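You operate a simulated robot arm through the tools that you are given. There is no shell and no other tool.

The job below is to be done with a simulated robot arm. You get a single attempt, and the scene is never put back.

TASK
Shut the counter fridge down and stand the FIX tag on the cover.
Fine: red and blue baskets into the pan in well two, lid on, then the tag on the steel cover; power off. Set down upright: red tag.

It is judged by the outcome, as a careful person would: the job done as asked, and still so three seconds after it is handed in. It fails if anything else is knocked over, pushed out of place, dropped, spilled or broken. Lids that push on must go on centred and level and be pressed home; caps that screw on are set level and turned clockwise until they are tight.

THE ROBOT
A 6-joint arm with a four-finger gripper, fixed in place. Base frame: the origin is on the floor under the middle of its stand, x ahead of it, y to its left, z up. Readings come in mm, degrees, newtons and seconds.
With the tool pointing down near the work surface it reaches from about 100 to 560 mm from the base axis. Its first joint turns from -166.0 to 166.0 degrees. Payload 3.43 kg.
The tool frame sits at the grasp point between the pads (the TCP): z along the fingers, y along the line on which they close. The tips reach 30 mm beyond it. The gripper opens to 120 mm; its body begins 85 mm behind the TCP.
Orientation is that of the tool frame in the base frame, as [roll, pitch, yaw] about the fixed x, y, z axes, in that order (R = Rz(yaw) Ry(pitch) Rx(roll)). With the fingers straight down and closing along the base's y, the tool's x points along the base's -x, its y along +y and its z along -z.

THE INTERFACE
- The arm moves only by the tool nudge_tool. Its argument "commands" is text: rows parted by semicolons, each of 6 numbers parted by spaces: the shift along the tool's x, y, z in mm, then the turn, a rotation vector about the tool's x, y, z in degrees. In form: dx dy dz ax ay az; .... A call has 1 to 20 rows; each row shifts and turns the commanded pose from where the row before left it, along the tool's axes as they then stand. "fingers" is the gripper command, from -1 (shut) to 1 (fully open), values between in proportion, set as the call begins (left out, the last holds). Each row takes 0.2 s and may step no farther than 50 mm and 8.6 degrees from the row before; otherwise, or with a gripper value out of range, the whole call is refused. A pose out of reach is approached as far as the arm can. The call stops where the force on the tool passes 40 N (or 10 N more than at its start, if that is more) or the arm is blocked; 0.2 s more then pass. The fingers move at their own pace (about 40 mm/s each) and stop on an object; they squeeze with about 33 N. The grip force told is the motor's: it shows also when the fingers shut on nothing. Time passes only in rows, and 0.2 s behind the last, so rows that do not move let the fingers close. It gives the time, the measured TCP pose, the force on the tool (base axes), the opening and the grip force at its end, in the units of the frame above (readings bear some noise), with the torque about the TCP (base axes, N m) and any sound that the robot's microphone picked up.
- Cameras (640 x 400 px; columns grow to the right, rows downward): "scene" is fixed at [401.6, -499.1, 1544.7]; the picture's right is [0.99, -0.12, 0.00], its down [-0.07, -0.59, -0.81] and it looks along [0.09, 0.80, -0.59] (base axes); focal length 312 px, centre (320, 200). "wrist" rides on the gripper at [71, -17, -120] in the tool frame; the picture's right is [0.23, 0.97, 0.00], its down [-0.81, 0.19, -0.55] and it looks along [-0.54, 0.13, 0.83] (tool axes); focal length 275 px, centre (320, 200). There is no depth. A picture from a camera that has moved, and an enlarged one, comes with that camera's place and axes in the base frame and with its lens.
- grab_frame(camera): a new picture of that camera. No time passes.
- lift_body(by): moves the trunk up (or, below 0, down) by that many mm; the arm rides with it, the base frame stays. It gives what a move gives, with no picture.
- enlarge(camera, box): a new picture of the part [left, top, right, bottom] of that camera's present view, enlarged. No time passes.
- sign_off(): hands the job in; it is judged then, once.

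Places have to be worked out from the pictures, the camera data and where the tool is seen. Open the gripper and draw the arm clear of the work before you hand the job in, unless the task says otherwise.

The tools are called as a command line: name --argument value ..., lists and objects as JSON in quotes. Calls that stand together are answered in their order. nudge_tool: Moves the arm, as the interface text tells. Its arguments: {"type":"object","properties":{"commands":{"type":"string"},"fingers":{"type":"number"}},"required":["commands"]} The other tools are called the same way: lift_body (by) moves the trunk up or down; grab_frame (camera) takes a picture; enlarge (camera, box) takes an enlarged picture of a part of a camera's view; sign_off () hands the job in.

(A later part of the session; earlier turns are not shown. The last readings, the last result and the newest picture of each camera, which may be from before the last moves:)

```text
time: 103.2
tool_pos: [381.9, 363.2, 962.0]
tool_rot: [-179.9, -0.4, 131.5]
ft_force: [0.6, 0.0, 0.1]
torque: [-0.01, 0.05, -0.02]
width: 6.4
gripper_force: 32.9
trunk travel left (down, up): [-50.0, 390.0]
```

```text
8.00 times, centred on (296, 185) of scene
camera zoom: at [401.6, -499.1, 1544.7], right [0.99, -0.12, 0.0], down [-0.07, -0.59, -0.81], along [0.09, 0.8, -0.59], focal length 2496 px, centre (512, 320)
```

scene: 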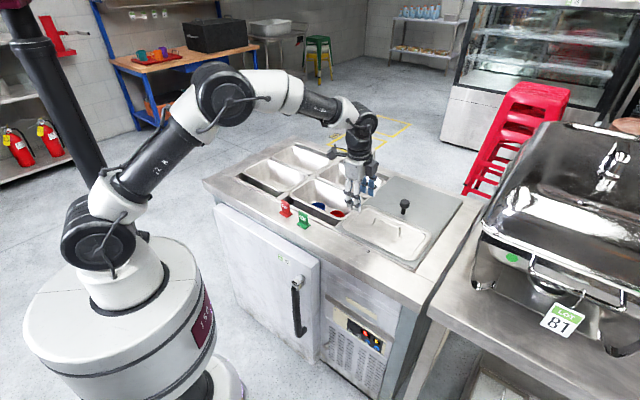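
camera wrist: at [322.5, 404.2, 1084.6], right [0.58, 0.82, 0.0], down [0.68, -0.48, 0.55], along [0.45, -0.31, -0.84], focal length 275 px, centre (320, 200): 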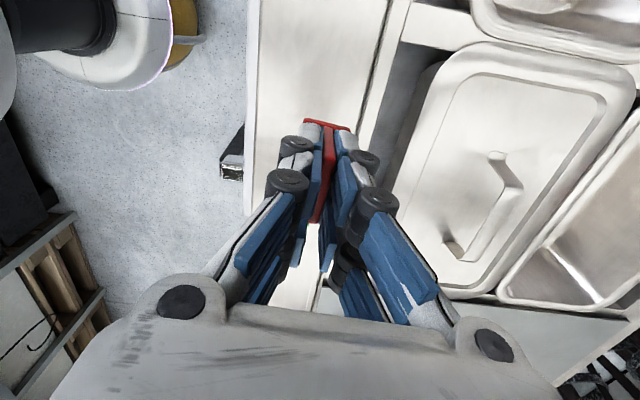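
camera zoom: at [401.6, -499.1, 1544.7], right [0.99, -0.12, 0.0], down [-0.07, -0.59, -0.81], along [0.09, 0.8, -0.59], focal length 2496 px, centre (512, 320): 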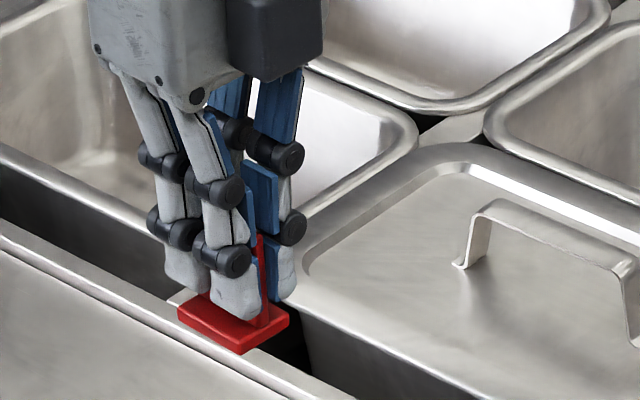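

The tag is held upright at 6.4 mm plate thickness. I lift to z≈1000 and carry it over the clear left-front area of the steel cover.

nudge_tool --commands "0 0 -20 0 0 0; 0 0 -18 0 0 0; -38 14.5 0 0 0 0; -38 14.5 0 0 0 0; -38 14.5 0 0 0 0; -38 14.5 0 0 0 0; -38 14.5 0 0 0 0; -38 14.5 0 0 0 0; -38 14.5 0 0 0 0; 0 0 0 0 0 -4; 0 0 0 0 0 0"

grab_frame --camera "wrist"

enlarge --camera "scene" --box '[320, 140, 480, 240]'

```text
time: 105.6
tool_pos: [635.2, 231.0, 998.4]
tool_rot: [180.0, -0.4, 135.4]
ft_force: [0.1, 0.6, -0.5]
torque: [0.01, -0.03, -0.02]
width: 6.3
gripper_force: 33.2
trunk travel left (down, up): [-50.0, 390.0]
```

```text
taken
camera wrist: at [572.1, 268.1, 1121.6], right [0.52, 0.86, 0.0], down [0.72, -0.43, 0.55], along [0.47, -0.28, -0.84], focal length 275 px, centre (320, 200)
```

wrist: 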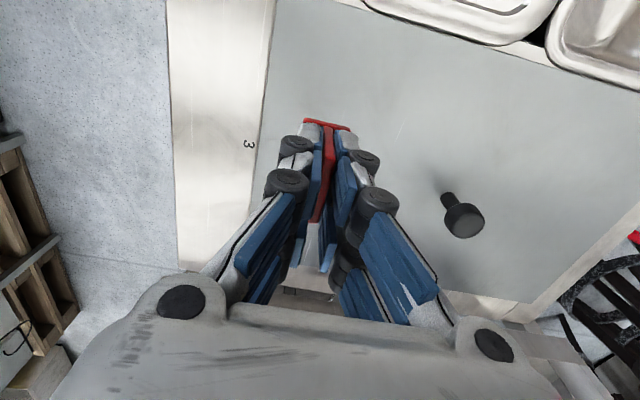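

```text
4.00 times, centred on (400, 190) of scene
camera zoom: at [401.6, -499.1, 1544.7], right [0.99, -0.12, 0.0], down [-0.07, -0.59, -0.81], along [0.09, 0.8, -0.59], focal length 1248 px, centre (0, 240)
```

zoom: 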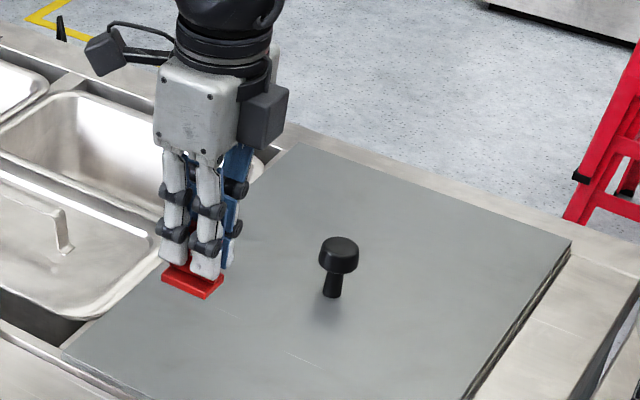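

Tag is over clear plate at about a=286, b=612, away from the knob and cutout. I lower to about 12 mm above the plate.

nudge_tool --commands "0 0 25 0 0 0; 0 0 25 0 0 0; 0 0 20 0 0 0; 0 0 8 0 0 0; 0 0 0 0 0 0"

enlarge --camera "scene" --box '[340, 180, 420, 230]'

grab_frame --camera "wrist"

```text
time: 106.8
tool_pos: [634.4, 231.2, 922.2]
tool_rot: [180.0, -0.3, 135.6]
ft_force: [0.2, 0.8, -0.5]
torque: [0.0, 0.0, 0.01]
width: 6.4
gripper_force: 32.5
trunk travel left (down, up): [-50.0, 390.0]
```

```text
8.00 times, centred on (380, 205) of scene
camera zoom: at [401.6, -499.1, 1544.7], right [0.99, -0.12, 0.0], down [-0.07, -0.59, -0.81], along [0.09, 0.8, -0.59], focal length 2496 px, centre (-160, 160)
```

zoom: 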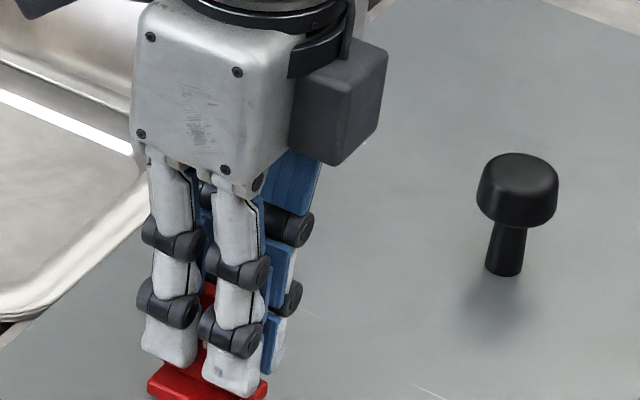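

```text
taken
camera wrist: at [572.3, 268.8, 1043.2], right [0.52, 0.86, 0.0], down [0.72, -0.43, 0.55], along [0.47, -0.28, -0.84], focal length 275 px, centre (320, 200)
```

wrist: 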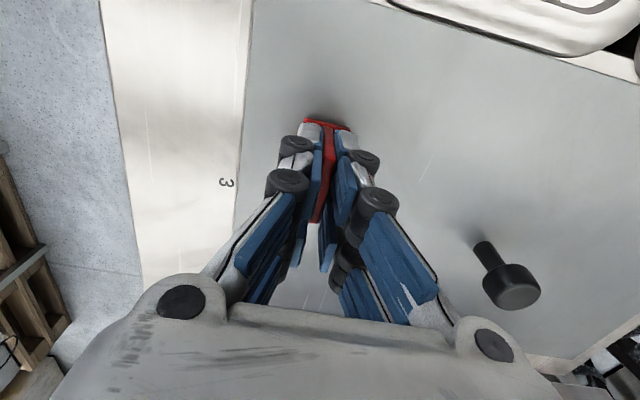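

I continue down in small steps until the tag's base touches the plate.

nudge_tool --commands "0 0 3 0 0 0; 0 0 3 0 0 0; 0 0 2 0 0 0; 0 0 0 0 0 0"

nudge_tool --commands "0 0 1.5 0 0 0; 0 0 1.5 0 0 0; 0 0 0 0 0 0"

enlarge --camera "scene" --box '[340, 195, 404, 235]'

```text
time: 107.8
tool_pos: [635.0, 231.2, 917.8]
tool_rot: [179.6, -0.1, 135.5]
ft_force: [0.1, -2.7, 26.7]
torque: [0.1, 0.14, -0.03]
width: 6.4
gripper_force: 33.5
trunk travel left (down, up): [-50.0, 390.0]
```

```text
time: 108.6
tool_pos: [633.5, 232.4, 916.2]
tool_rot: [179.4, -0.2, 135.5]
ft_force: [1.5, -2.0, 37.9]
torque: [-0.02, -0.05, -0.02]
width: 6.4
gripper_force: 33.0
trunk travel left (down, up): [-50.0, 390.0]
```

```text
10.00 times, centred on (372, 215) of scene
camera zoom: at [401.6, -499.1, 1544.7], right [0.99, -0.12, 0.0], down [-0.07, -0.59, -0.81], along [0.09, 0.8, -0.59], focal length 3120 px, centre (-200, 50)
```

zoom: 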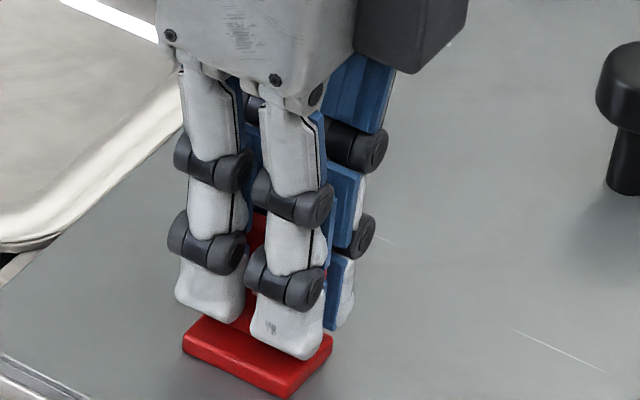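

The plate was higher than I assumed (about z≈872) and the force reached 38 N. I back off 6 mm of command to relieve it, keeping the tag resting lightly.

nudge_tool --commands "0 0 -3 0 0 0; 0 0 -2.5 0 0 0; 0 0 0 0 0 0"

enlarge --camera "scene" --box '[340, 195, 404, 235]'

```text
time: 109.4
tool_pos: [633.1, 232.3, 915.6]
tool_rot: [179.9, -0.4, 135.5]
ft_force: [6.3, -0.3, 16.5]
torque: [-0.21, -0.34, 0.0]
width: 6.4
gripper_force: 32.7
trunk travel left (down, up): [-50.0, 390.0]
```

```text
10.00 times, centred on (372, 215) of scene
camera zoom: at [401.6, -499.1, 1544.7], right [0.99, -0.12, 0.0], down [-0.07, -0.59, -0.81], along [0.09, 0.8, -0.59], focal length 3120 px, centre (-200, 50)
```

zoom: 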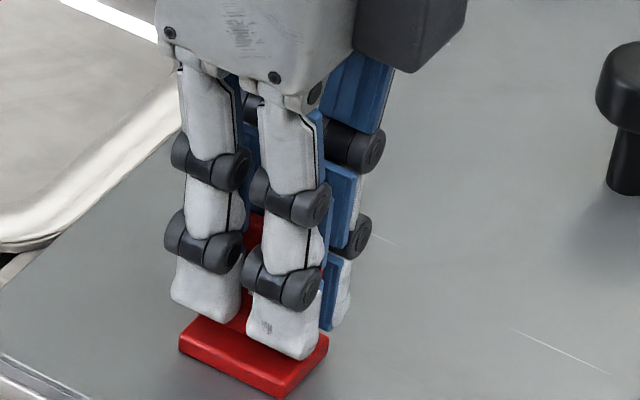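

Still 16 N, so I ease up another 1.5 mm.

nudge_tool --commands "0 0 -1.5 0 0 0; 0 0 0 0 0 0"

```text
time: 110.0
tool_pos: [632.6, 232.8, 916.2]
tool_rot: [-179.9, -0.4, 135.5]
ft_force: [2.0, 0.2, 7.4]
torque: [-0.15, -0.21, 0.05]
width: 6.4
gripper_force: 33.0
trunk travel left (down, up): [-50.0, 390.0]
```

Down to 7 N. I ease half a millimetre more and open the fingers.

nudge_tool --commands "0 0 -0.6 0 0 0; 0 0 0 0 0 0"

nudge_tool --commands "0 0 0 0 0 0; 0 0 0 0 0 0; 0 0 0 0 0 0" --fingers -0.4

enlarge --camera "scene" --box '[340, 190, 404, 230]'

grab_frame --camera "wrist"

```text
time: 110.6
tool_pos: [635.4, 231.9, 915.6]
tool_rot: [-179.9, -0.4, 135.5]
ft_force: [-0.2, 0.3, -0.8]
torque: [0.01, -0.01, -0.02]
width: 6.5
gripper_force: 32.6
trunk travel left (down, up): [-50.0, 390.0]
```

```text
time: 111.4
tool_pos: [633.9, 232.4, 917.5]
tool_rot: [180.0, -0.4, 135.5]
ft_force: [0.1, 0.9, 0.0]
torque: [-0.02, 0.01, -0.01]
width: 36.1
gripper_force: 0.0
trunk travel left (down, up): [-50.0, 390.0]
```

```text
10.00 times, centred on (372, 210) of scene
camera zoom: at [401.6, -499.1, 1544.7], right [0.99, -0.12, 0.0], down [-0.07, -0.59, -0.81], along [0.09, 0.8, -0.59], focal length 3120 px, centre (-200, 100)
```

zoom: 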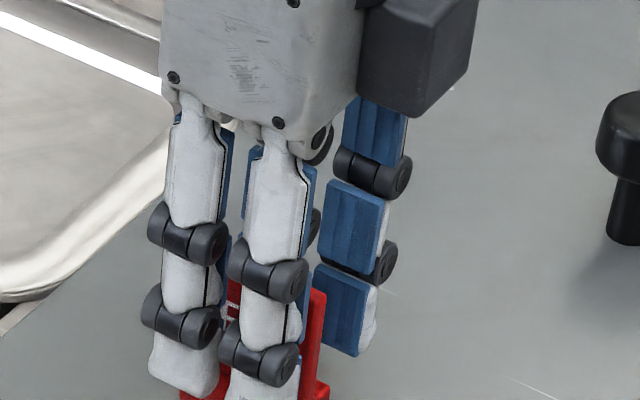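

```text
taken
camera wrist: at [571.9, 269.5, 1039.1], right [0.52, 0.86, 0.0], down [0.72, -0.43, 0.55], along [0.47, -0.28, -0.84], focal length 275 px, centre (320, 200)
```

wrist: 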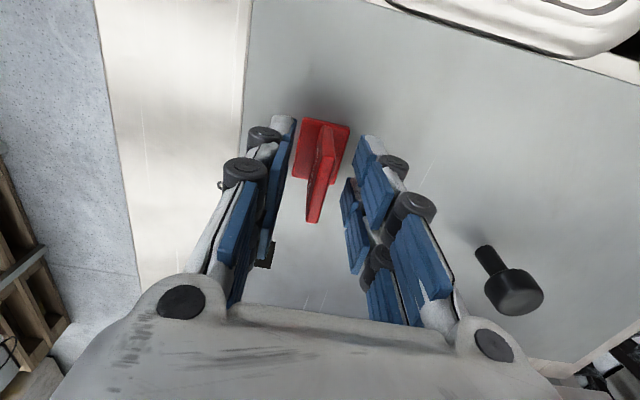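

The tag stands on its own. I withdraw straight up and look.

nudge_tool --commands "0 0 -10 0 0 0; 0 0 -25 0 0 0; 0 0 -30 0 0 0; 0 0 -30 0 0 0; 0 0 0 0 0 0"

enlarge --camera "scene" --box '[260, 150, 484, 290]'

enlarge --camera "scene" --box '[340, 190, 404, 230]'

```text
time: 112.6
tool_pos: [634.2, 230.7, 1011.9]
tool_rot: [-179.9, -0.5, 135.4]
ft_force: [-1.2, -0.2, 0.0]
torque: [0.02, 0.0, 0.01]
width: 36.0
gripper_force: 0.1
trunk travel left (down, up): [-50.0, 390.0]
```

```text
2.86 times, centred on (372, 220) of scene
camera zoom: at [401.6, -499.1, 1544.7], right [0.99, -0.12, 0.0], down [-0.07, -0.59, -0.81], along [0.09, 0.8, -0.59], focal length 891 px, centre (171, 143)
```

zoom: 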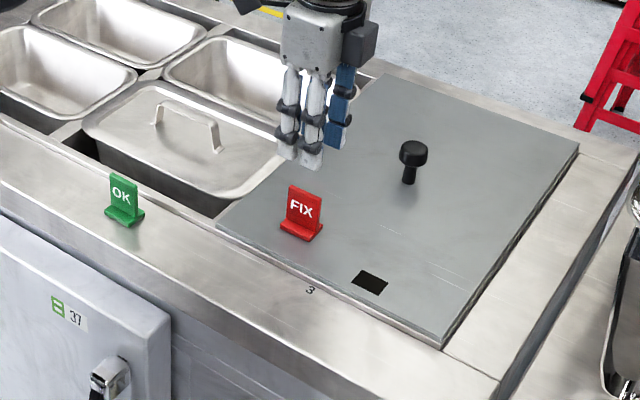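

```text
10.00 times, centred on (372, 210) of scene
camera zoom: at [401.6, -499.1, 1544.7], right [0.99, -0.12, 0.0], down [-0.07, -0.59, -0.81], along [0.09, 0.8, -0.59], focal length 3120 px, centre (-200, 100)
```

zoom: 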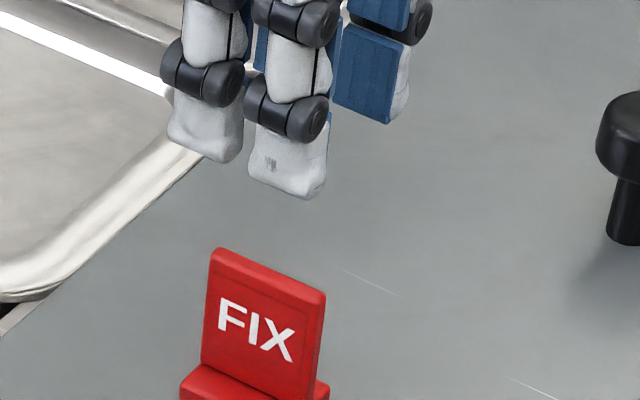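

The FIX tag stands upright on the cover, and the lid and green tag are undisturbed. Last is the power button: triangulation puts it near a≈332, b≈488, z≈503 on the recessed front panel. I back off toward the robot, closing the fingers.

nudge_tool --commands "-4.1 -40.2 -4 0 0 0; -4.1 -40.2 -4 0 0 0; -4.1 -40.2 -4 0 0 0; -4.1 -40.2 -4 0 0 0; -4.1 -40.2 -4 0 0 0; -4.1 -40.2 -4 0 0 0; -4.1 -40.2 -4 0 0 0; 0 0 0 0 0 0" --fingers -1

grab_frame --camera "scene"

enlarge --camera "scene" --box '[330, 300, 394, 340]'

```text
time: 114.4
tool_pos: [458.0, 9.8, 1039.8]
tool_rot: [180.0, -0.4, 135.4]
ft_force: [-0.5, 0.6, 0.0]
torque: [0.0, -0.04, 0.0]
width: 0.0
gripper_force: 32.5
trunk travel left (down, up): [-50.0, 390.0]
```

```text
taken
```

scene: 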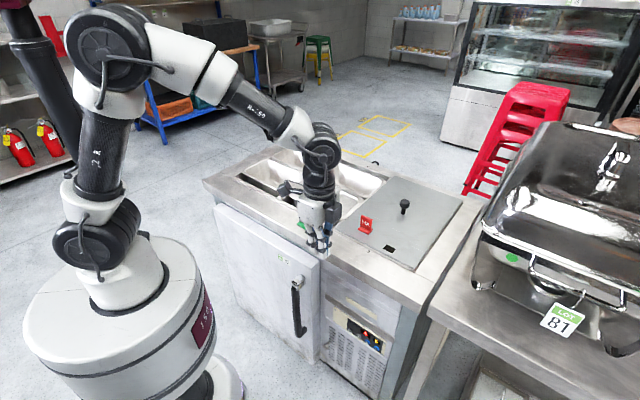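

```text
10.00 times, centred on (362, 320) of scene
camera zoom: at [401.6, -499.1, 1544.7], right [0.99, -0.12, 0.0], down [-0.07, -0.59, -0.81], along [0.09, 0.8, -0.59], focal length 3120 px, centre (-100, -1000)
```

zoom: 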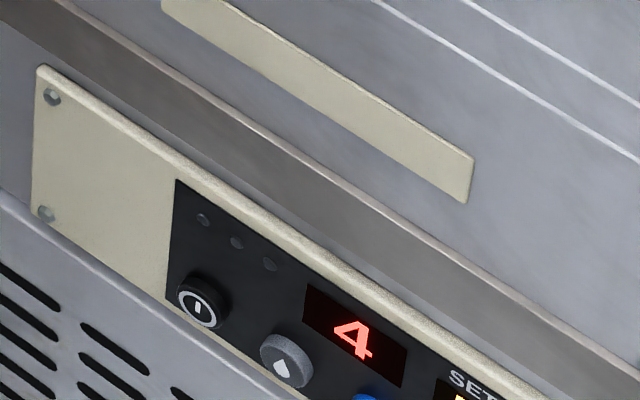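

The display now reads 4 with the compressor LED off, but the unit is still powered. I begin tilting the tool outward toward the panel, first 32°.

nudge_tool --commands "0 0 0 -8 0 0; 0 0 0 -8 0 0; 0 0 0 -8 0 0; 0 0 0 -8 0 0; 0 0 0 0 0 0"

grab_frame --camera "scene"

```text
time: 115.6
tool_pos: [457.6, 9.9, 1039.8]
tool_rot: [148.0, -0.4, 135.6]
ft_force: [0.2, -0.1, -0.1]
torque: [0.03, 0.0, 0.0]
width: 0.3
gripper_force: 33.2
trunk travel left (down, up): [-50.0, 390.0]
```

```text
taken
```

scene: 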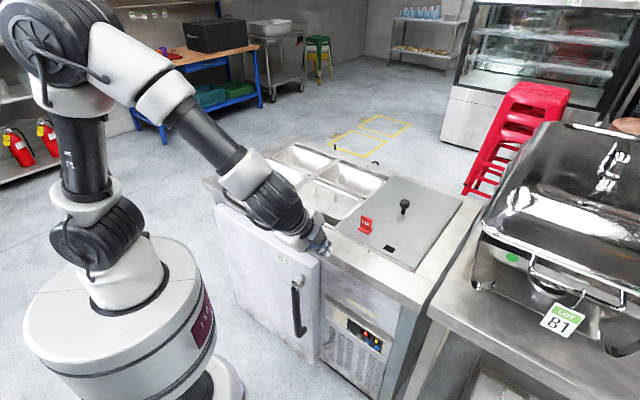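

Clear so far. I lower 200 mm in front of the counter at this tilt.

nudge_tool --commands "0 -21.2 33.9 0 0 0; 0 -21.2 33.9 0 0 0; 0 -21.2 33.9 0 0 0; 0 -21.2 33.9 0 0 0; 0 -21.2 33.9 0 0 0; 0 0 0 0 0 0"

grab_frame --camera "scene"

```text
time: 117.0
tool_pos: [457.3, 11.1, 841.5]
tool_rot: [147.9, -0.3, 135.5]
ft_force: [1.1, -0.4, 0.2]
torque: [0.01, -0.02, 0.0]
width: 0.0
gripper_force: 33.4
trunk travel left (down, up): [-50.0, 390.0]
```

```text
taken
```

scene: 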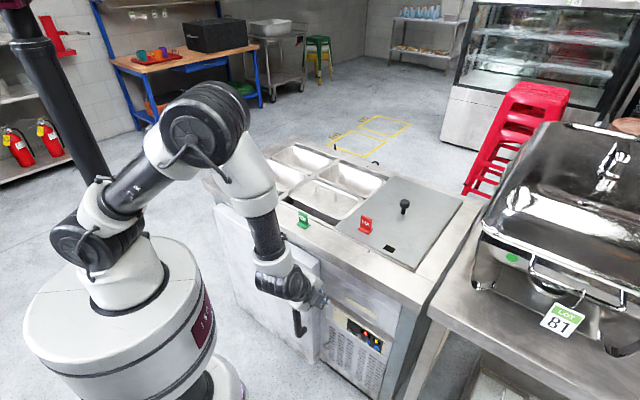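

Clear of the door handle and counter edge. I move 60 mm toward the panel, then tilt to about 65°.

nudge_tool --commands "0 25.4 15.9 0 0 0; 0 25.4 15.9 0 0 0; 0 0 0 -8.2 0 0; 0 0 0 -8.2 0 0; 0 0 0 -8.2 0 0; 0 0 0 -8.2 0 0; 0 0 0 0 0 0"

grab_frame --camera "scene"

grab_frame --camera "wrist"

```text
time: 118.6
tool_pos: [500.7, 53.3, 840.1]
tool_rot: [115.0, -0.3, 135.4]
ft_force: [-0.2, -0.2, -0.3]
torque: [0.01, 0.01, -0.02]
width: 0.0
gripper_force: 32.3
trunk travel left (down, up): [-50.0, 390.0]
```

```text
taken
```

scene: 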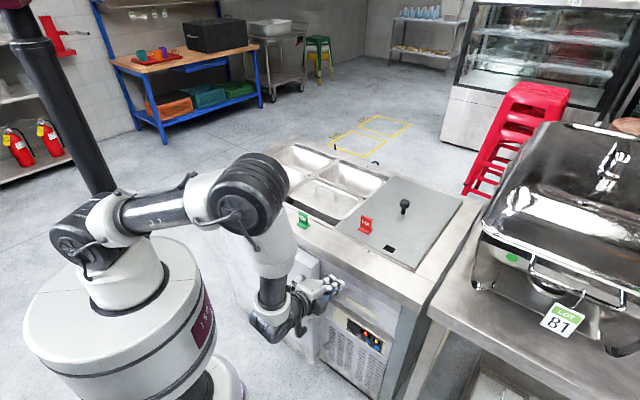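

```text
taken
camera wrist: at [366.8, 20.7, 877.9], right [0.13, 0.45, 0.88], down [0.29, -0.87, 0.4], along [0.95, 0.2, -0.24], focal length 275 px, centre (320, 200)
```

wrist: 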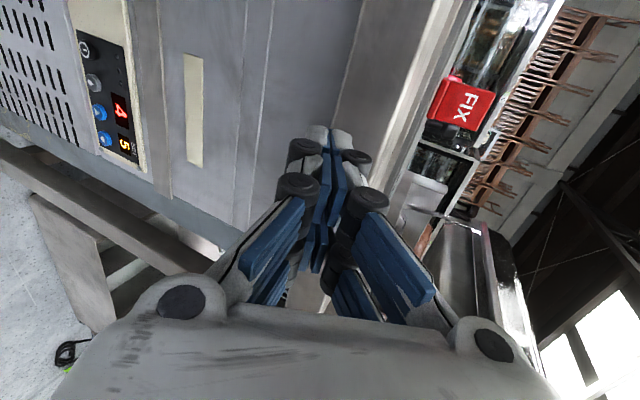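

The wrist camera now sees the panel. Triangulating the power button with the scene view gives about a=334, b=486, z≈506. I enlarge to identify it for certain.

enlarge --camera "wrist" --box '[60, 0, 188, 180]'

```text
2.22 times, centred on (124, 90) of wrist
camera zoom: at [366.8, 20.7, 877.9], right [0.13, 0.45, 0.88], down [0.29, -0.87, 0.4], along [0.95, 0.2, -0.24], focal length 612 px, centre (756, 444)
```

zoom: 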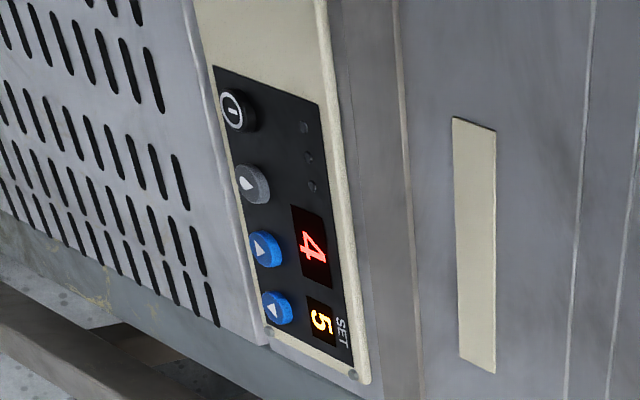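

Power button confirmed at the left end of the panel, with the grey button about 34 mm to its right. For more clearance from the robot's own drum I ease the tilt to 50° and lower halfway.

nudge_tool --commands "0 0 0 7.5 0 0; 0 0 0 7.5 0 0; 0 -31.1 26.1 0 0 0; 0 -31.1 26.1 0 0 0; 0 -31.1 26.1 0 0 0; 0 -31.1 26.1 0 0 0; 0 0 0 0 0 0"

grab_frame --camera "scene"

grab_frame --camera "wrist"

```text
time: 120.2
tool_pos: [498.6, 57.5, 679.8]
tool_rot: [130.2, -0.4, 135.5]
ft_force: [0.3, -0.4, 0.0]
torque: [0.0, -0.03, -0.01]
width: 0.1
gripper_force: 32.8
trunk travel left (down, up): [-50.0, 390.0]
```

```text
taken
```

scene: 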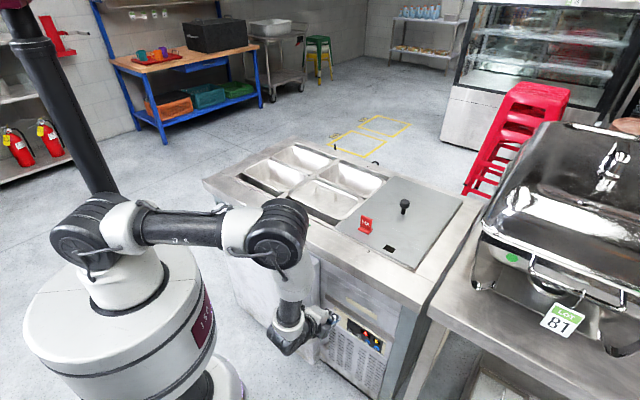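

```text
taken
camera wrist: at [375.8, 32.9, 745.1], right [0.28, 0.61, 0.74], down [0.37, -0.78, 0.5], along [0.89, 0.14, -0.44], focal length 275 px, centre (320, 200)
```

wrist: 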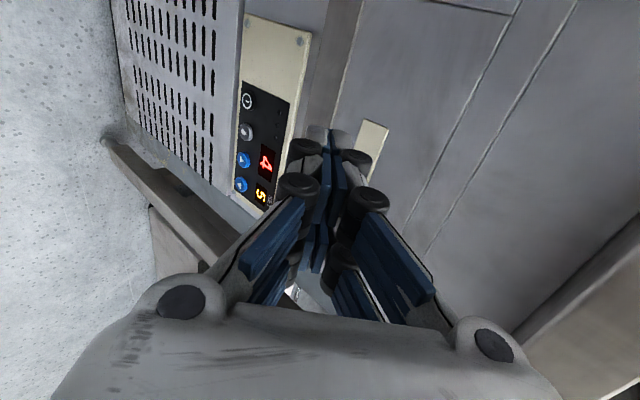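

Plenty of clearance. The button computes to a≈335, b≈485, z≈503 from here too. I lower another 140 mm, still 60 mm short of the panel.

nudge_tool --commands "0 -26.8 22.5 0 0 0; 0 -26.8 22.5 0 0 0; 0 -26.8 22.5 0 0 0; 0 -26.8 22.5 0 0 0; 0 0 0 0 0 0"

grab_frame --camera "wrist"

enlarge --camera "scene" --box '[270, 270, 398, 350]'

grab_frame --camera "scene"

```text
time: 121.4
tool_pos: [497.3, 55.8, 538.0]
tool_rot: [130.2, -0.5, 135.5]
ft_force: [-0.2, 0.3, 0.4]
torque: [0.0, 0.01, 0.01]
width: 0.0
gripper_force: 33.0
trunk travel left (down, up): [-50.0, 390.0]
```

```text
taken
camera wrist: at [374.0, 33.1, 604.3], right [0.28, 0.61, 0.75], down [0.37, -0.78, 0.5], along [0.89, 0.14, -0.44], focal length 275 px, centre (320, 200)
```

wrist: 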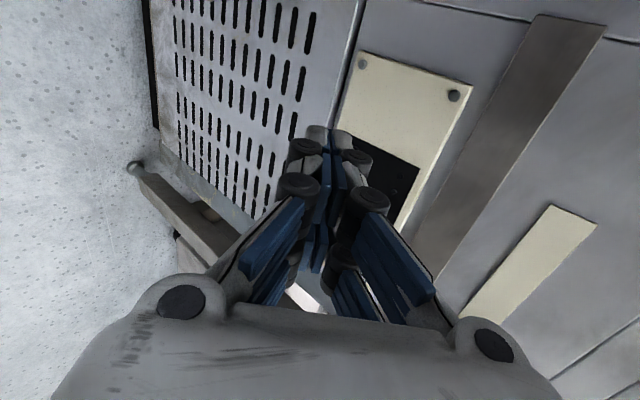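

```text
5.00 times, centred on (334, 310) of scene
camera zoom: at [401.6, -499.1, 1544.7], right [0.99, -0.12, 0.0], down [-0.07, -0.59, -0.81], along [0.09, 0.8, -0.59], focal length 1560 px, centre (250, -350)
```

zoom: 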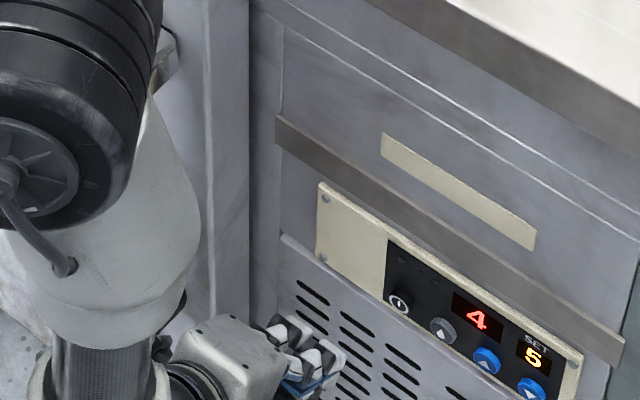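

```text
taken
```

scene: 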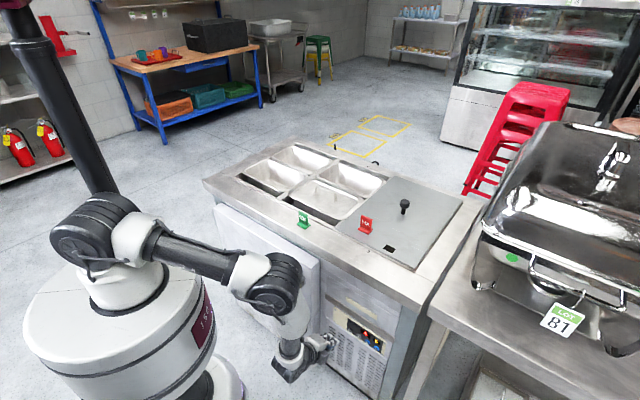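

The fingers are in front of the vent, just below and left of the button. I advance to about 20 mm from the button at its height and check from the scene camera.

nudge_tool --commands "-2.5 3.3 23.4 0 0 0; -2.5 3.3 23.4 0 0 0; 0 0 0 0 0 0"

enlarge --camera "scene" --box '[310, 300, 374, 340]'

enlarge --camera "wrist" --box '[250, 60, 442, 220]'

```text
time: 122.2
tool_pos: [530.2, 81.4, 513.6]
tool_rot: [130.2, -0.5, 135.5]
ft_force: [-0.7, 0.9, -0.1]
torque: [-0.05, 0.01, -0.03]
width: 0.0
gripper_force: 32.9
trunk travel left (down, up): [-50.0, 390.0]
```

```text
10.00 times, centred on (342, 320) of scene
camera zoom: at [401.6, -499.1, 1544.7], right [0.99, -0.12, 0.0], down [-0.07, -0.59, -0.81], along [0.09, 0.8, -0.59], focal length 3120 px, centre (100, -1000)
```

zoom: 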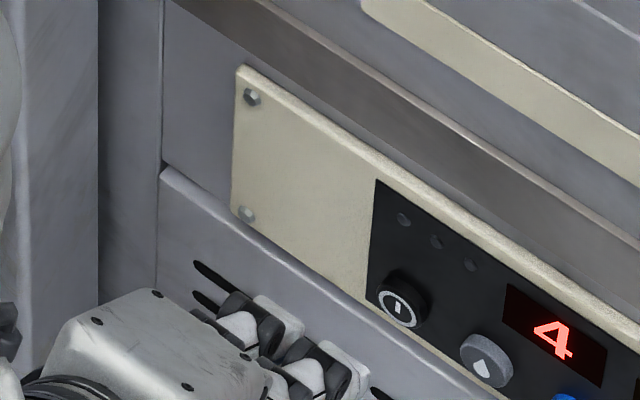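

```text
2.50 times, centred on (346, 140) of wrist
camera zoom: at [406.5, 57.4, 580.0], right [0.28, 0.61, 0.74], down [0.37, -0.78, 0.5], along [0.88, 0.14, -0.45], focal length 688 px, centre (255, 350)
```

zoom: 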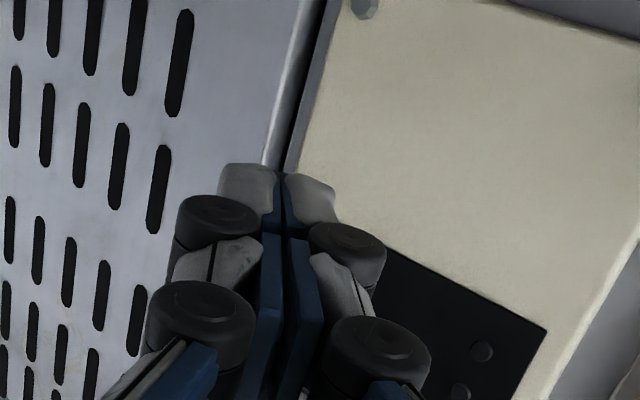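

The leading fingertip edge sits slightly low and left of the button's line. I shift 4 mm right and 3 mm up, and advance 12 mm.

nudge_tool --commands "-4 5 3.65 0 0 0; 0 5 3.65 0 0 0; 0 0 0 0 0 0"

enlarge --camera "scene" --box '[320, 305, 368, 335]'

```text
time: 123.0
tool_pos: [540.2, 86.9, 516.6]
tool_rot: [130.2, -0.4, 135.5]
ft_force: [-0.3, -0.3, -1.0]
torque: [0.0, 0.02, 0.0]
width: 0.0
gripper_force: 33.1
trunk travel left (down, up): [-50.0, 390.0]
```

```text
13.33 times, centred on (344, 320) of scene
camera zoom: at [401.6, -499.1, 1544.7], right [0.99, -0.12, 0.0], down [-0.07, -0.59, -0.81], along [0.09, 0.8, -0.59], focal length 4160 px, centre (0, -1400)
```

zoom: 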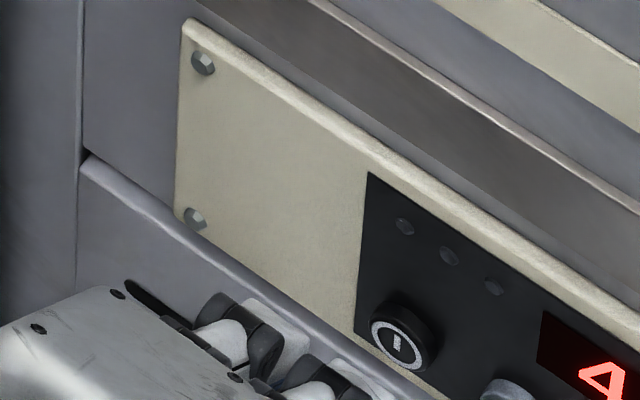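

I look a bit lower in the scene view to see the tips and button together.

enlarge --camera "scene" --box '[326, 315, 374, 345]'

enlarge --camera "wrist" --box '[270, 80, 430, 200]'

```text
13.33 times, centred on (350, 330) of scene
camera zoom: at [401.6, -499.1, 1544.7], right [0.99, -0.12, 0.0], down [-0.07, -0.59, -0.81], along [0.09, 0.8, -0.59], focal length 4160 px, centre (-80, -1533)
```

zoom: 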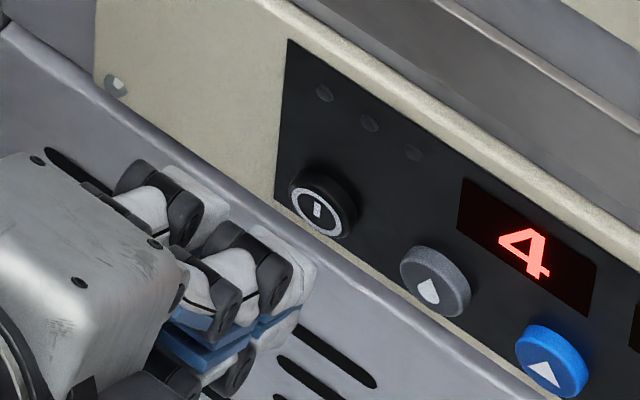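

```text
3.33 times, centred on (350, 140) of wrist
camera zoom: at [417.1, 62.8, 582.7], right [0.28, 0.61, 0.74], down [0.37, -0.78, 0.5], along [0.89, 0.14, -0.44], focal length 918 px, centre (220, 400)
```

zoom: 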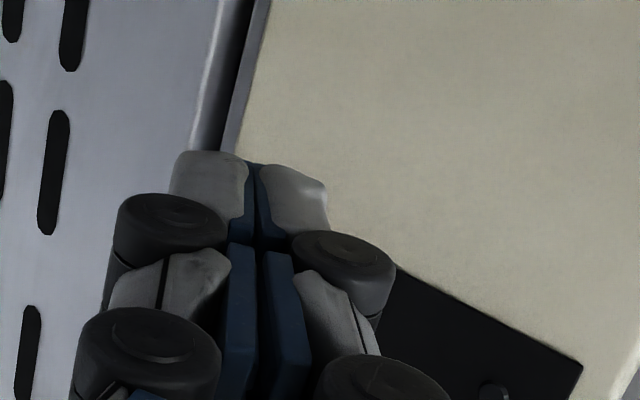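

Depth ambiguity leaves a few millimetres of doubt on the small button (about 17 mm across). I back off and sidestep so the wrist camera can see it unobstructed.

nudge_tool --commands "0 -20.4 -11 0 0 0; -17.5 -20.3 -11 0 0 0; -17.5 0 0 0 0 0; 0 0 0 0 0 0"

grab_frame --camera "wrist"

enlarge --camera "wrist" --box '[330, 60, 490, 160]'

```text
time: 124.0
tool_pos: [536.4, 30.7, 498.9]
tool_rot: [130.2, -0.5, 135.4]
ft_force: [0.3, -0.3, 0.8]
torque: [0.03, 0.0, -0.04]
width: 0.0
gripper_force: 33.4
trunk travel left (down, up): [-50.0, 390.0]
```

```text
taken
camera wrist: at [411.1, 6.3, 564.9], right [0.28, 0.61, 0.74], down [0.37, -0.78, 0.5], along [0.88, 0.14, -0.44], focal length 275 px, centre (320, 200)
```

wrist: 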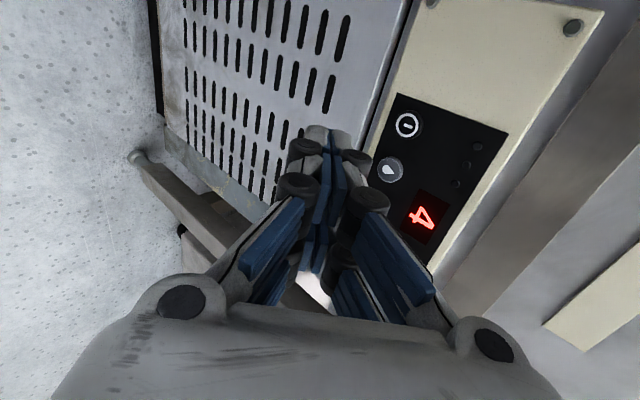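

```text
4.00 times, centred on (410, 110) of wrist
camera zoom: at [411.1, 6.3, 564.9], right [0.28, 0.61, 0.74], down [0.37, -0.78, 0.5], along [0.88, 0.14, -0.44], focal length 1101 px, centre (-40, 560)
```

zoom: 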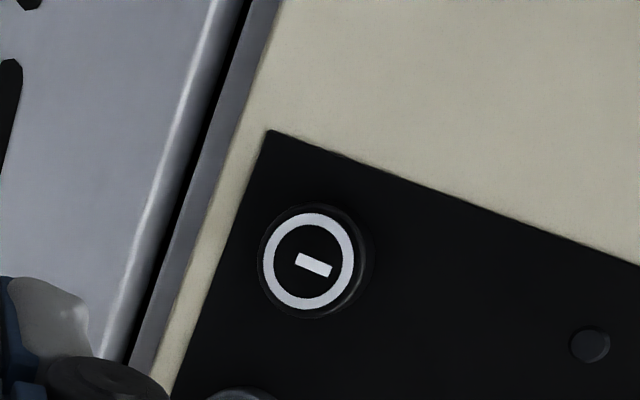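

Clean view: the button is at a≈333.5, b≈487, z≈500, measured in the tool's own frame. I return with the tip edge lined up on it (TCP a=318, z=509) and stop about 8 mm short.

nudge_tool --commands "20 3.9 -3.2 0 0 0; 19.6 3.8 -3.2 0 0 0; 0 15.5 18.3 0 0 0; 0 15.5 18.3 0 0 0; 0 0 0 0 0 0"

enlarge --camera "scene" --box '[326, 315, 374, 345]'

```text
time: 125.2
tool_pos: [541.2, 94.1, 510.6]
tool_rot: [130.1, -0.3, 135.6]
ft_force: [0.3, 0.1, -0.1]
torque: [-0.01, 0.03, 0.04]
width: 0.1
gripper_force: 33.4
trunk travel left (down, up): [-50.0, 390.0]
```

```text
13.33 times, centred on (350, 330) of scene
camera zoom: at [401.6, -499.1, 1544.7], right [0.99, -0.12, 0.0], down [-0.07, -0.59, -0.81], along [0.09, 0.8, -0.59], focal length 4160 px, centre (-80, -1533)
```

zoom: 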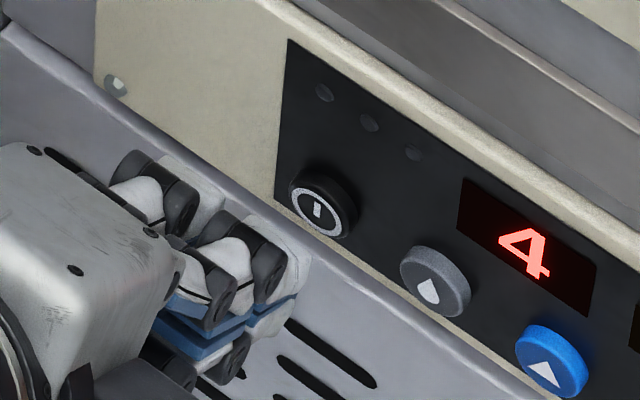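

The scene view agrees: about 10 mm more forward and 2 mm right meets the button's centre. I shift and advance 6 mm, then creep.

nudge_tool --commands "-2 1.9 2.3 0 0 0; 0 1.9 2.3 0 0 0; 0 0 0 0 0 0"

nudge_tool --commands "0 1 1.15 0 0 0; 0 0 0 0 0 0"

enlarge --camera "scene" --box '[326, 315, 374, 345]'

```text
time: 126.0
tool_pos: [545.4, 95.3, 509.7]
tool_rot: [130.2, -0.4, 135.5]
ft_force: [0.0, -0.7, 0.8]
torque: [-0.03, 0.02, 0.0]
width: 0.0
gripper_force: 32.1
trunk travel left (down, up): [-50.0, 390.0]
```

```text
time: 126.6
tool_pos: [546.5, 97.3, 510.2]
tool_rot: [130.2, -0.4, 135.5]
ft_force: [0.3, 1.0, -0.5]
torque: [-0.02, 0.0, -0.01]
width: 0.0
gripper_force: 32.8
trunk travel left (down, up): [-50.0, 390.0]
```

```text
13.33 times, centred on (350, 330) of scene
camera zoom: at [401.6, -499.1, 1544.7], right [0.99, -0.12, 0.0], down [-0.07, -0.59, -0.81], along [0.09, 0.8, -0.59], focal length 4160 px, centre (-80, -1533)
```

zoom: 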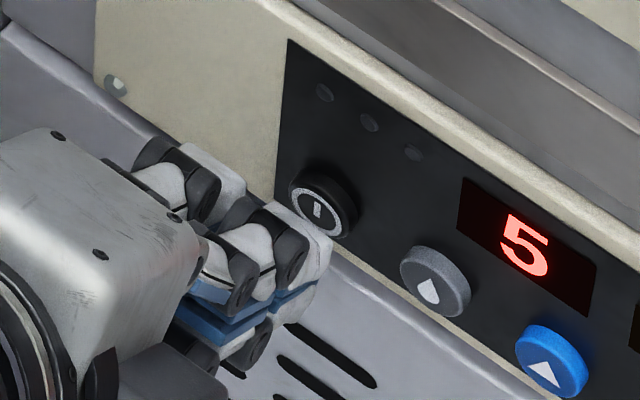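

Close now, no contact yet. I continue in 1.5 mm steps, watching force and display.

nudge_tool --commands "0 1 1.15 0 0 0; 0 0 0 0 0 0"

nudge_tool --commands "0 1 1.15 0 0 0; 0 0 0 0 0 0"

enlarge --camera "scene" --box '[326, 315, 374, 345]'

```text
time: 127.2
tool_pos: [548.6, 97.9, 509.8]
tool_rot: [130.3, -0.4, 135.5]
ft_force: [-0.1, 0.5, 0.2]
torque: [0.0, -0.02, -0.02]
width: 0.1
gripper_force: 33.3
trunk travel left (down, up): [-50.0, 390.0]
```

```text
time: 127.8
tool_pos: [549.7, 97.8, 510.0]
tool_rot: [130.2, -0.4, 135.5]
ft_force: [0.0, 0.1, 0.8]
torque: [0.0, 0.03, 0.01]
width: 0.1
gripper_force: 32.8
trunk travel left (down, up): [-50.0, 390.0]
```

```text
13.33 times, centred on (350, 330) of scene
camera zoom: at [401.6, -499.1, 1544.7], right [0.99, -0.12, 0.0], down [-0.07, -0.59, -0.81], along [0.09, 0.8, -0.59], focal length 4160 px, centre (-80, -1533)
```

zoom: 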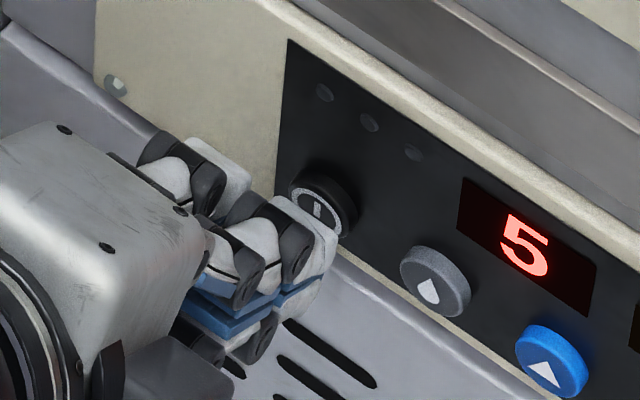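

Still no force; the tip's edge now overlaps the lower half of the button in view. I creep further.

nudge_tool --commands "0 1 1.15 0 0 0; 0 0 0 0 0 0"

nudge_tool --commands "0 1 1.15 0 0 0; 0 0 0 0 0 0"

enlarge --camera "scene" --box '[326, 315, 374, 345]'

```text
time: 128.4
tool_pos: [550.5, 99.8, 509.7]
tool_rot: [130.1, -0.4, 135.5]
ft_force: [-0.6, -0.3, 0.2]
torque: [-0.02, 0.0, -0.01]
width: 0.2
gripper_force: 32.9
trunk travel left (down, up): [-50.0, 390.0]
```

```text
time: 129.0
tool_pos: [551.0, 100.9, 509.3]
tool_rot: [130.2, -0.3, 135.5]
ft_force: [0.1, -0.2, 0.2]
torque: [0.0, -0.03, -0.01]
width: 0.0
gripper_force: 32.8
trunk travel left (down, up): [-50.0, 390.0]
```

```text
13.33 times, centred on (350, 330) of scene
camera zoom: at [401.6, -499.1, 1544.7], right [0.99, -0.12, 0.0], down [-0.07, -0.59, -0.81], along [0.09, 0.8, -0.59], focal length 4160 px, centre (-80, -1533)
```

zoom: 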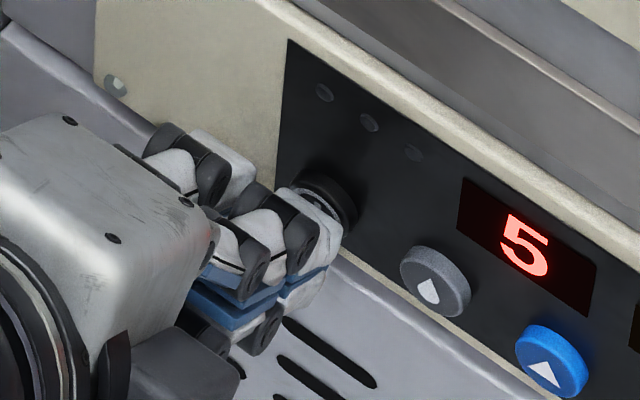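

The tip is now right over the button face. I continue in 1.5 mm steps.

nudge_tool --commands "0 1 1.15 0 0 0; 0 0 0 0 0 0"

nudge_tool --commands "0 1 1.15 0 0 0; 0 0 0 0 0 0"

enlarge --camera "scene" --box '[326, 315, 374, 345]'

```text
time: 129.6
tool_pos: [551.6, 102.6, 509.5]
tool_rot: [130.2, -0.3, 135.5]
ft_force: [-0.2, 0.3, 0.2]
torque: [0.02, -0.04, 0.0]
width: 0.1
gripper_force: 33.2
trunk travel left (down, up): [-50.0, 390.0]
```

```text
time: 130.2
tool_pos: [551.4, 102.2, 510.3]
tool_rot: [130.2, -0.3, 135.5]
ft_force: [-0.2, -0.1, 0.3]
torque: [-0.02, 0.01, -0.03]
width: 0.0
gripper_force: 32.9
trunk travel left (down, up): [-50.0, 390.0]
```

```text
13.33 times, centred on (350, 330) of scene
camera zoom: at [401.6, -499.1, 1544.7], right [0.99, -0.12, 0.0], down [-0.07, -0.59, -0.81], along [0.09, 0.8, -0.59], focal length 4160 px, centre (-80, -1533)
```

zoom: 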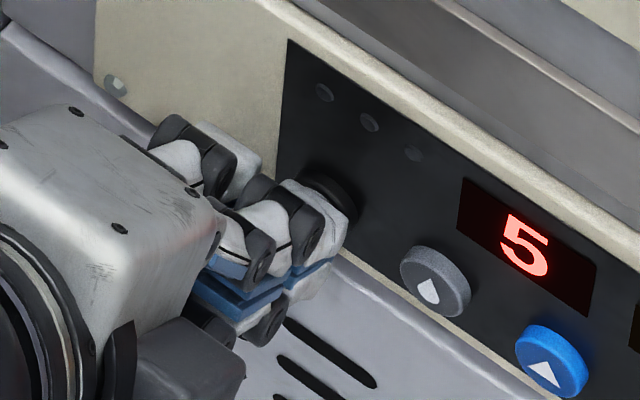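

No contact yet at b≈463. I keep creeping.

nudge_tool --commands "0 1 1.15 0 0 0; 0 0 0 0 0 0"

nudge_tool --commands "0 1 1.15 0 0 0; 0 0 0 0 0 0"

enlarge --camera "scene" --box '[326, 315, 374, 345]'

```text
time: 130.8
tool_pos: [554.9, 104.1, 509.4]
tool_rot: [130.2, -0.5, 135.4]
ft_force: [-1.4, -2.3, 0.5]
torque: [0.02, 0.04, -0.04]
width: 0.1
gripper_force: 32.6
trunk travel left (down, up): [-50.0, 390.0]
heard: click
```

```text
time: 131.4
tool_pos: [553.5, 104.2, 509.2]
tool_rot: [130.1, -0.5, 135.6]
ft_force: [-4.9, -4.0, 0.6]
torque: [-0.06, 0.04, -0.1]
width: 0.1
gripper_force: 33.0
trunk travel left (down, up): [-50.0, 390.0]
```

```text
13.33 times, centred on (350, 330) of scene
camera zoom: at [401.6, -499.1, 1544.7], right [0.99, -0.12, 0.0], down [-0.07, -0.59, -0.81], along [0.09, 0.8, -0.59], focal length 4160 px, centre (-80, -1533)
```

zoom: 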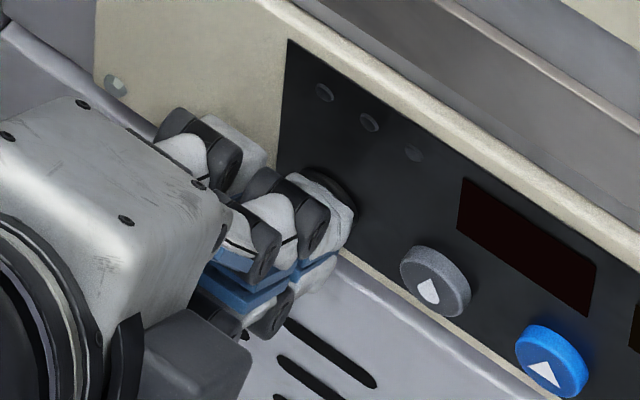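

A click, and the display went dark: the fridge is off. I withdraw straight back from the panel.

nudge_tool --commands "0 -6.4 -7.7 0 0 0; 0 -19.3 -23 0 0 0; 0 -25.7 -30.6 0 0 0; 0 0 0 0 0 0"

enlarge --camera "scene" --box '[320, 300, 400, 350]'

grab_frame --camera "wrist"

```text
time: 132.4
tool_pos: [497.6, 46.7, 507.2]
tool_rot: [130.3, -0.4, 135.5]
ft_force: [0.4, 0.5, 0.4]
torque: [0.01, 0.01, 0.0]
width: 0.0
gripper_force: 32.9
trunk travel left (down, up): [-50.0, 390.0]
```

```text
8.00 times, centred on (360, 325) of scene
camera zoom: at [401.6, -499.1, 1544.7], right [0.99, -0.12, 0.0], down [-0.07, -0.59, -0.81], along [0.09, 0.8, -0.59], focal length 2496 px, centre (0, -800)
```

zoom: 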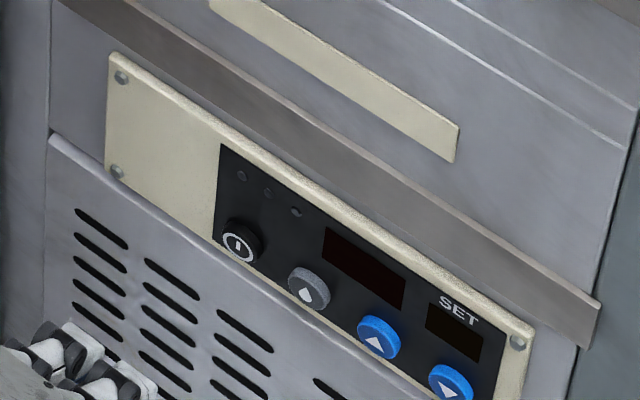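

```text
taken
camera wrist: at [374.8, 23.6, 574.0], right [0.28, 0.61, 0.75], down [0.37, -0.78, 0.5], along [0.89, 0.14, -0.44], focal length 275 px, centre (320, 200)
```

wrist: 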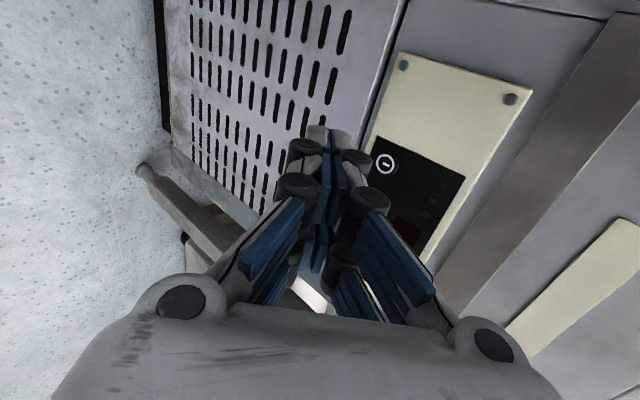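

Both displays are dark and stay off. I retrace the path: up in front of the counter first.

nudge_tool --commands "0 31.1 -26.1 0 0 0; 0 31.1 -26.1 0 0 0; 0 31.1 -26.1 0 0 0; 0 31.1 -26.1 0 0 0; 0 31.1 -26.1 0 0 0; 0 31.1 -26.1 0 0 0; 0 31.1 -26.1 0 0 0; 0 31.1 -26.1 0 0 0; 0 0 0 9 0 0; 0 0 0 0 0 0"

```text
refused: row 9 steps farther than a row can; nothing moved
```

The turn in one row was too large; I split it.

nudge_tool --commands "0 31.1 -26.1 0 0 0; 0 31.1 -26.1 0 0 0; 0 31.1 -26.1 0 0 0; 0 31.1 -26.1 0 0 0; 0 31.1 -26.1 0 0 0; 0 31.1 -26.1 0 0 0; 0 31.1 -26.1 0 0 0; 0 31.1 -26.1 0 0 0; 0 0 0 6 0 0; 0 0 0 6 0 0; 0 0 0 6 0 0; 0 0 0 0 0 0"

grab_frame --camera "scene"

```text
time: 135.0
tool_pos: [501.2, 46.6, 834.9]
tool_rot: [148.3, -0.4, 135.5]
ft_force: [0.5, -0.1, -0.5]
torque: [-0.02, 0.02, -0.01]
width: 0.0
gripper_force: 33.3
trunk travel left (down, up): [-50.0, 390.0]
```

```text
taken
```

scene: 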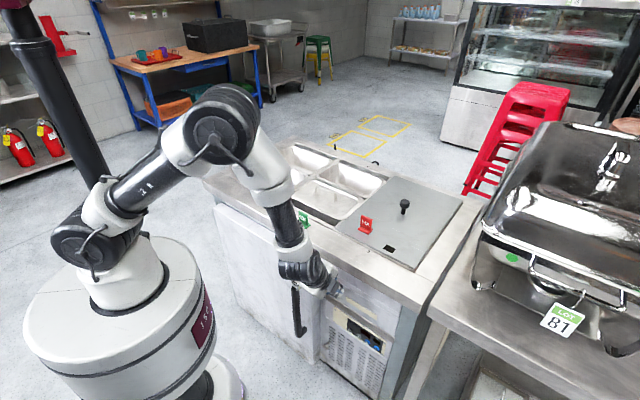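

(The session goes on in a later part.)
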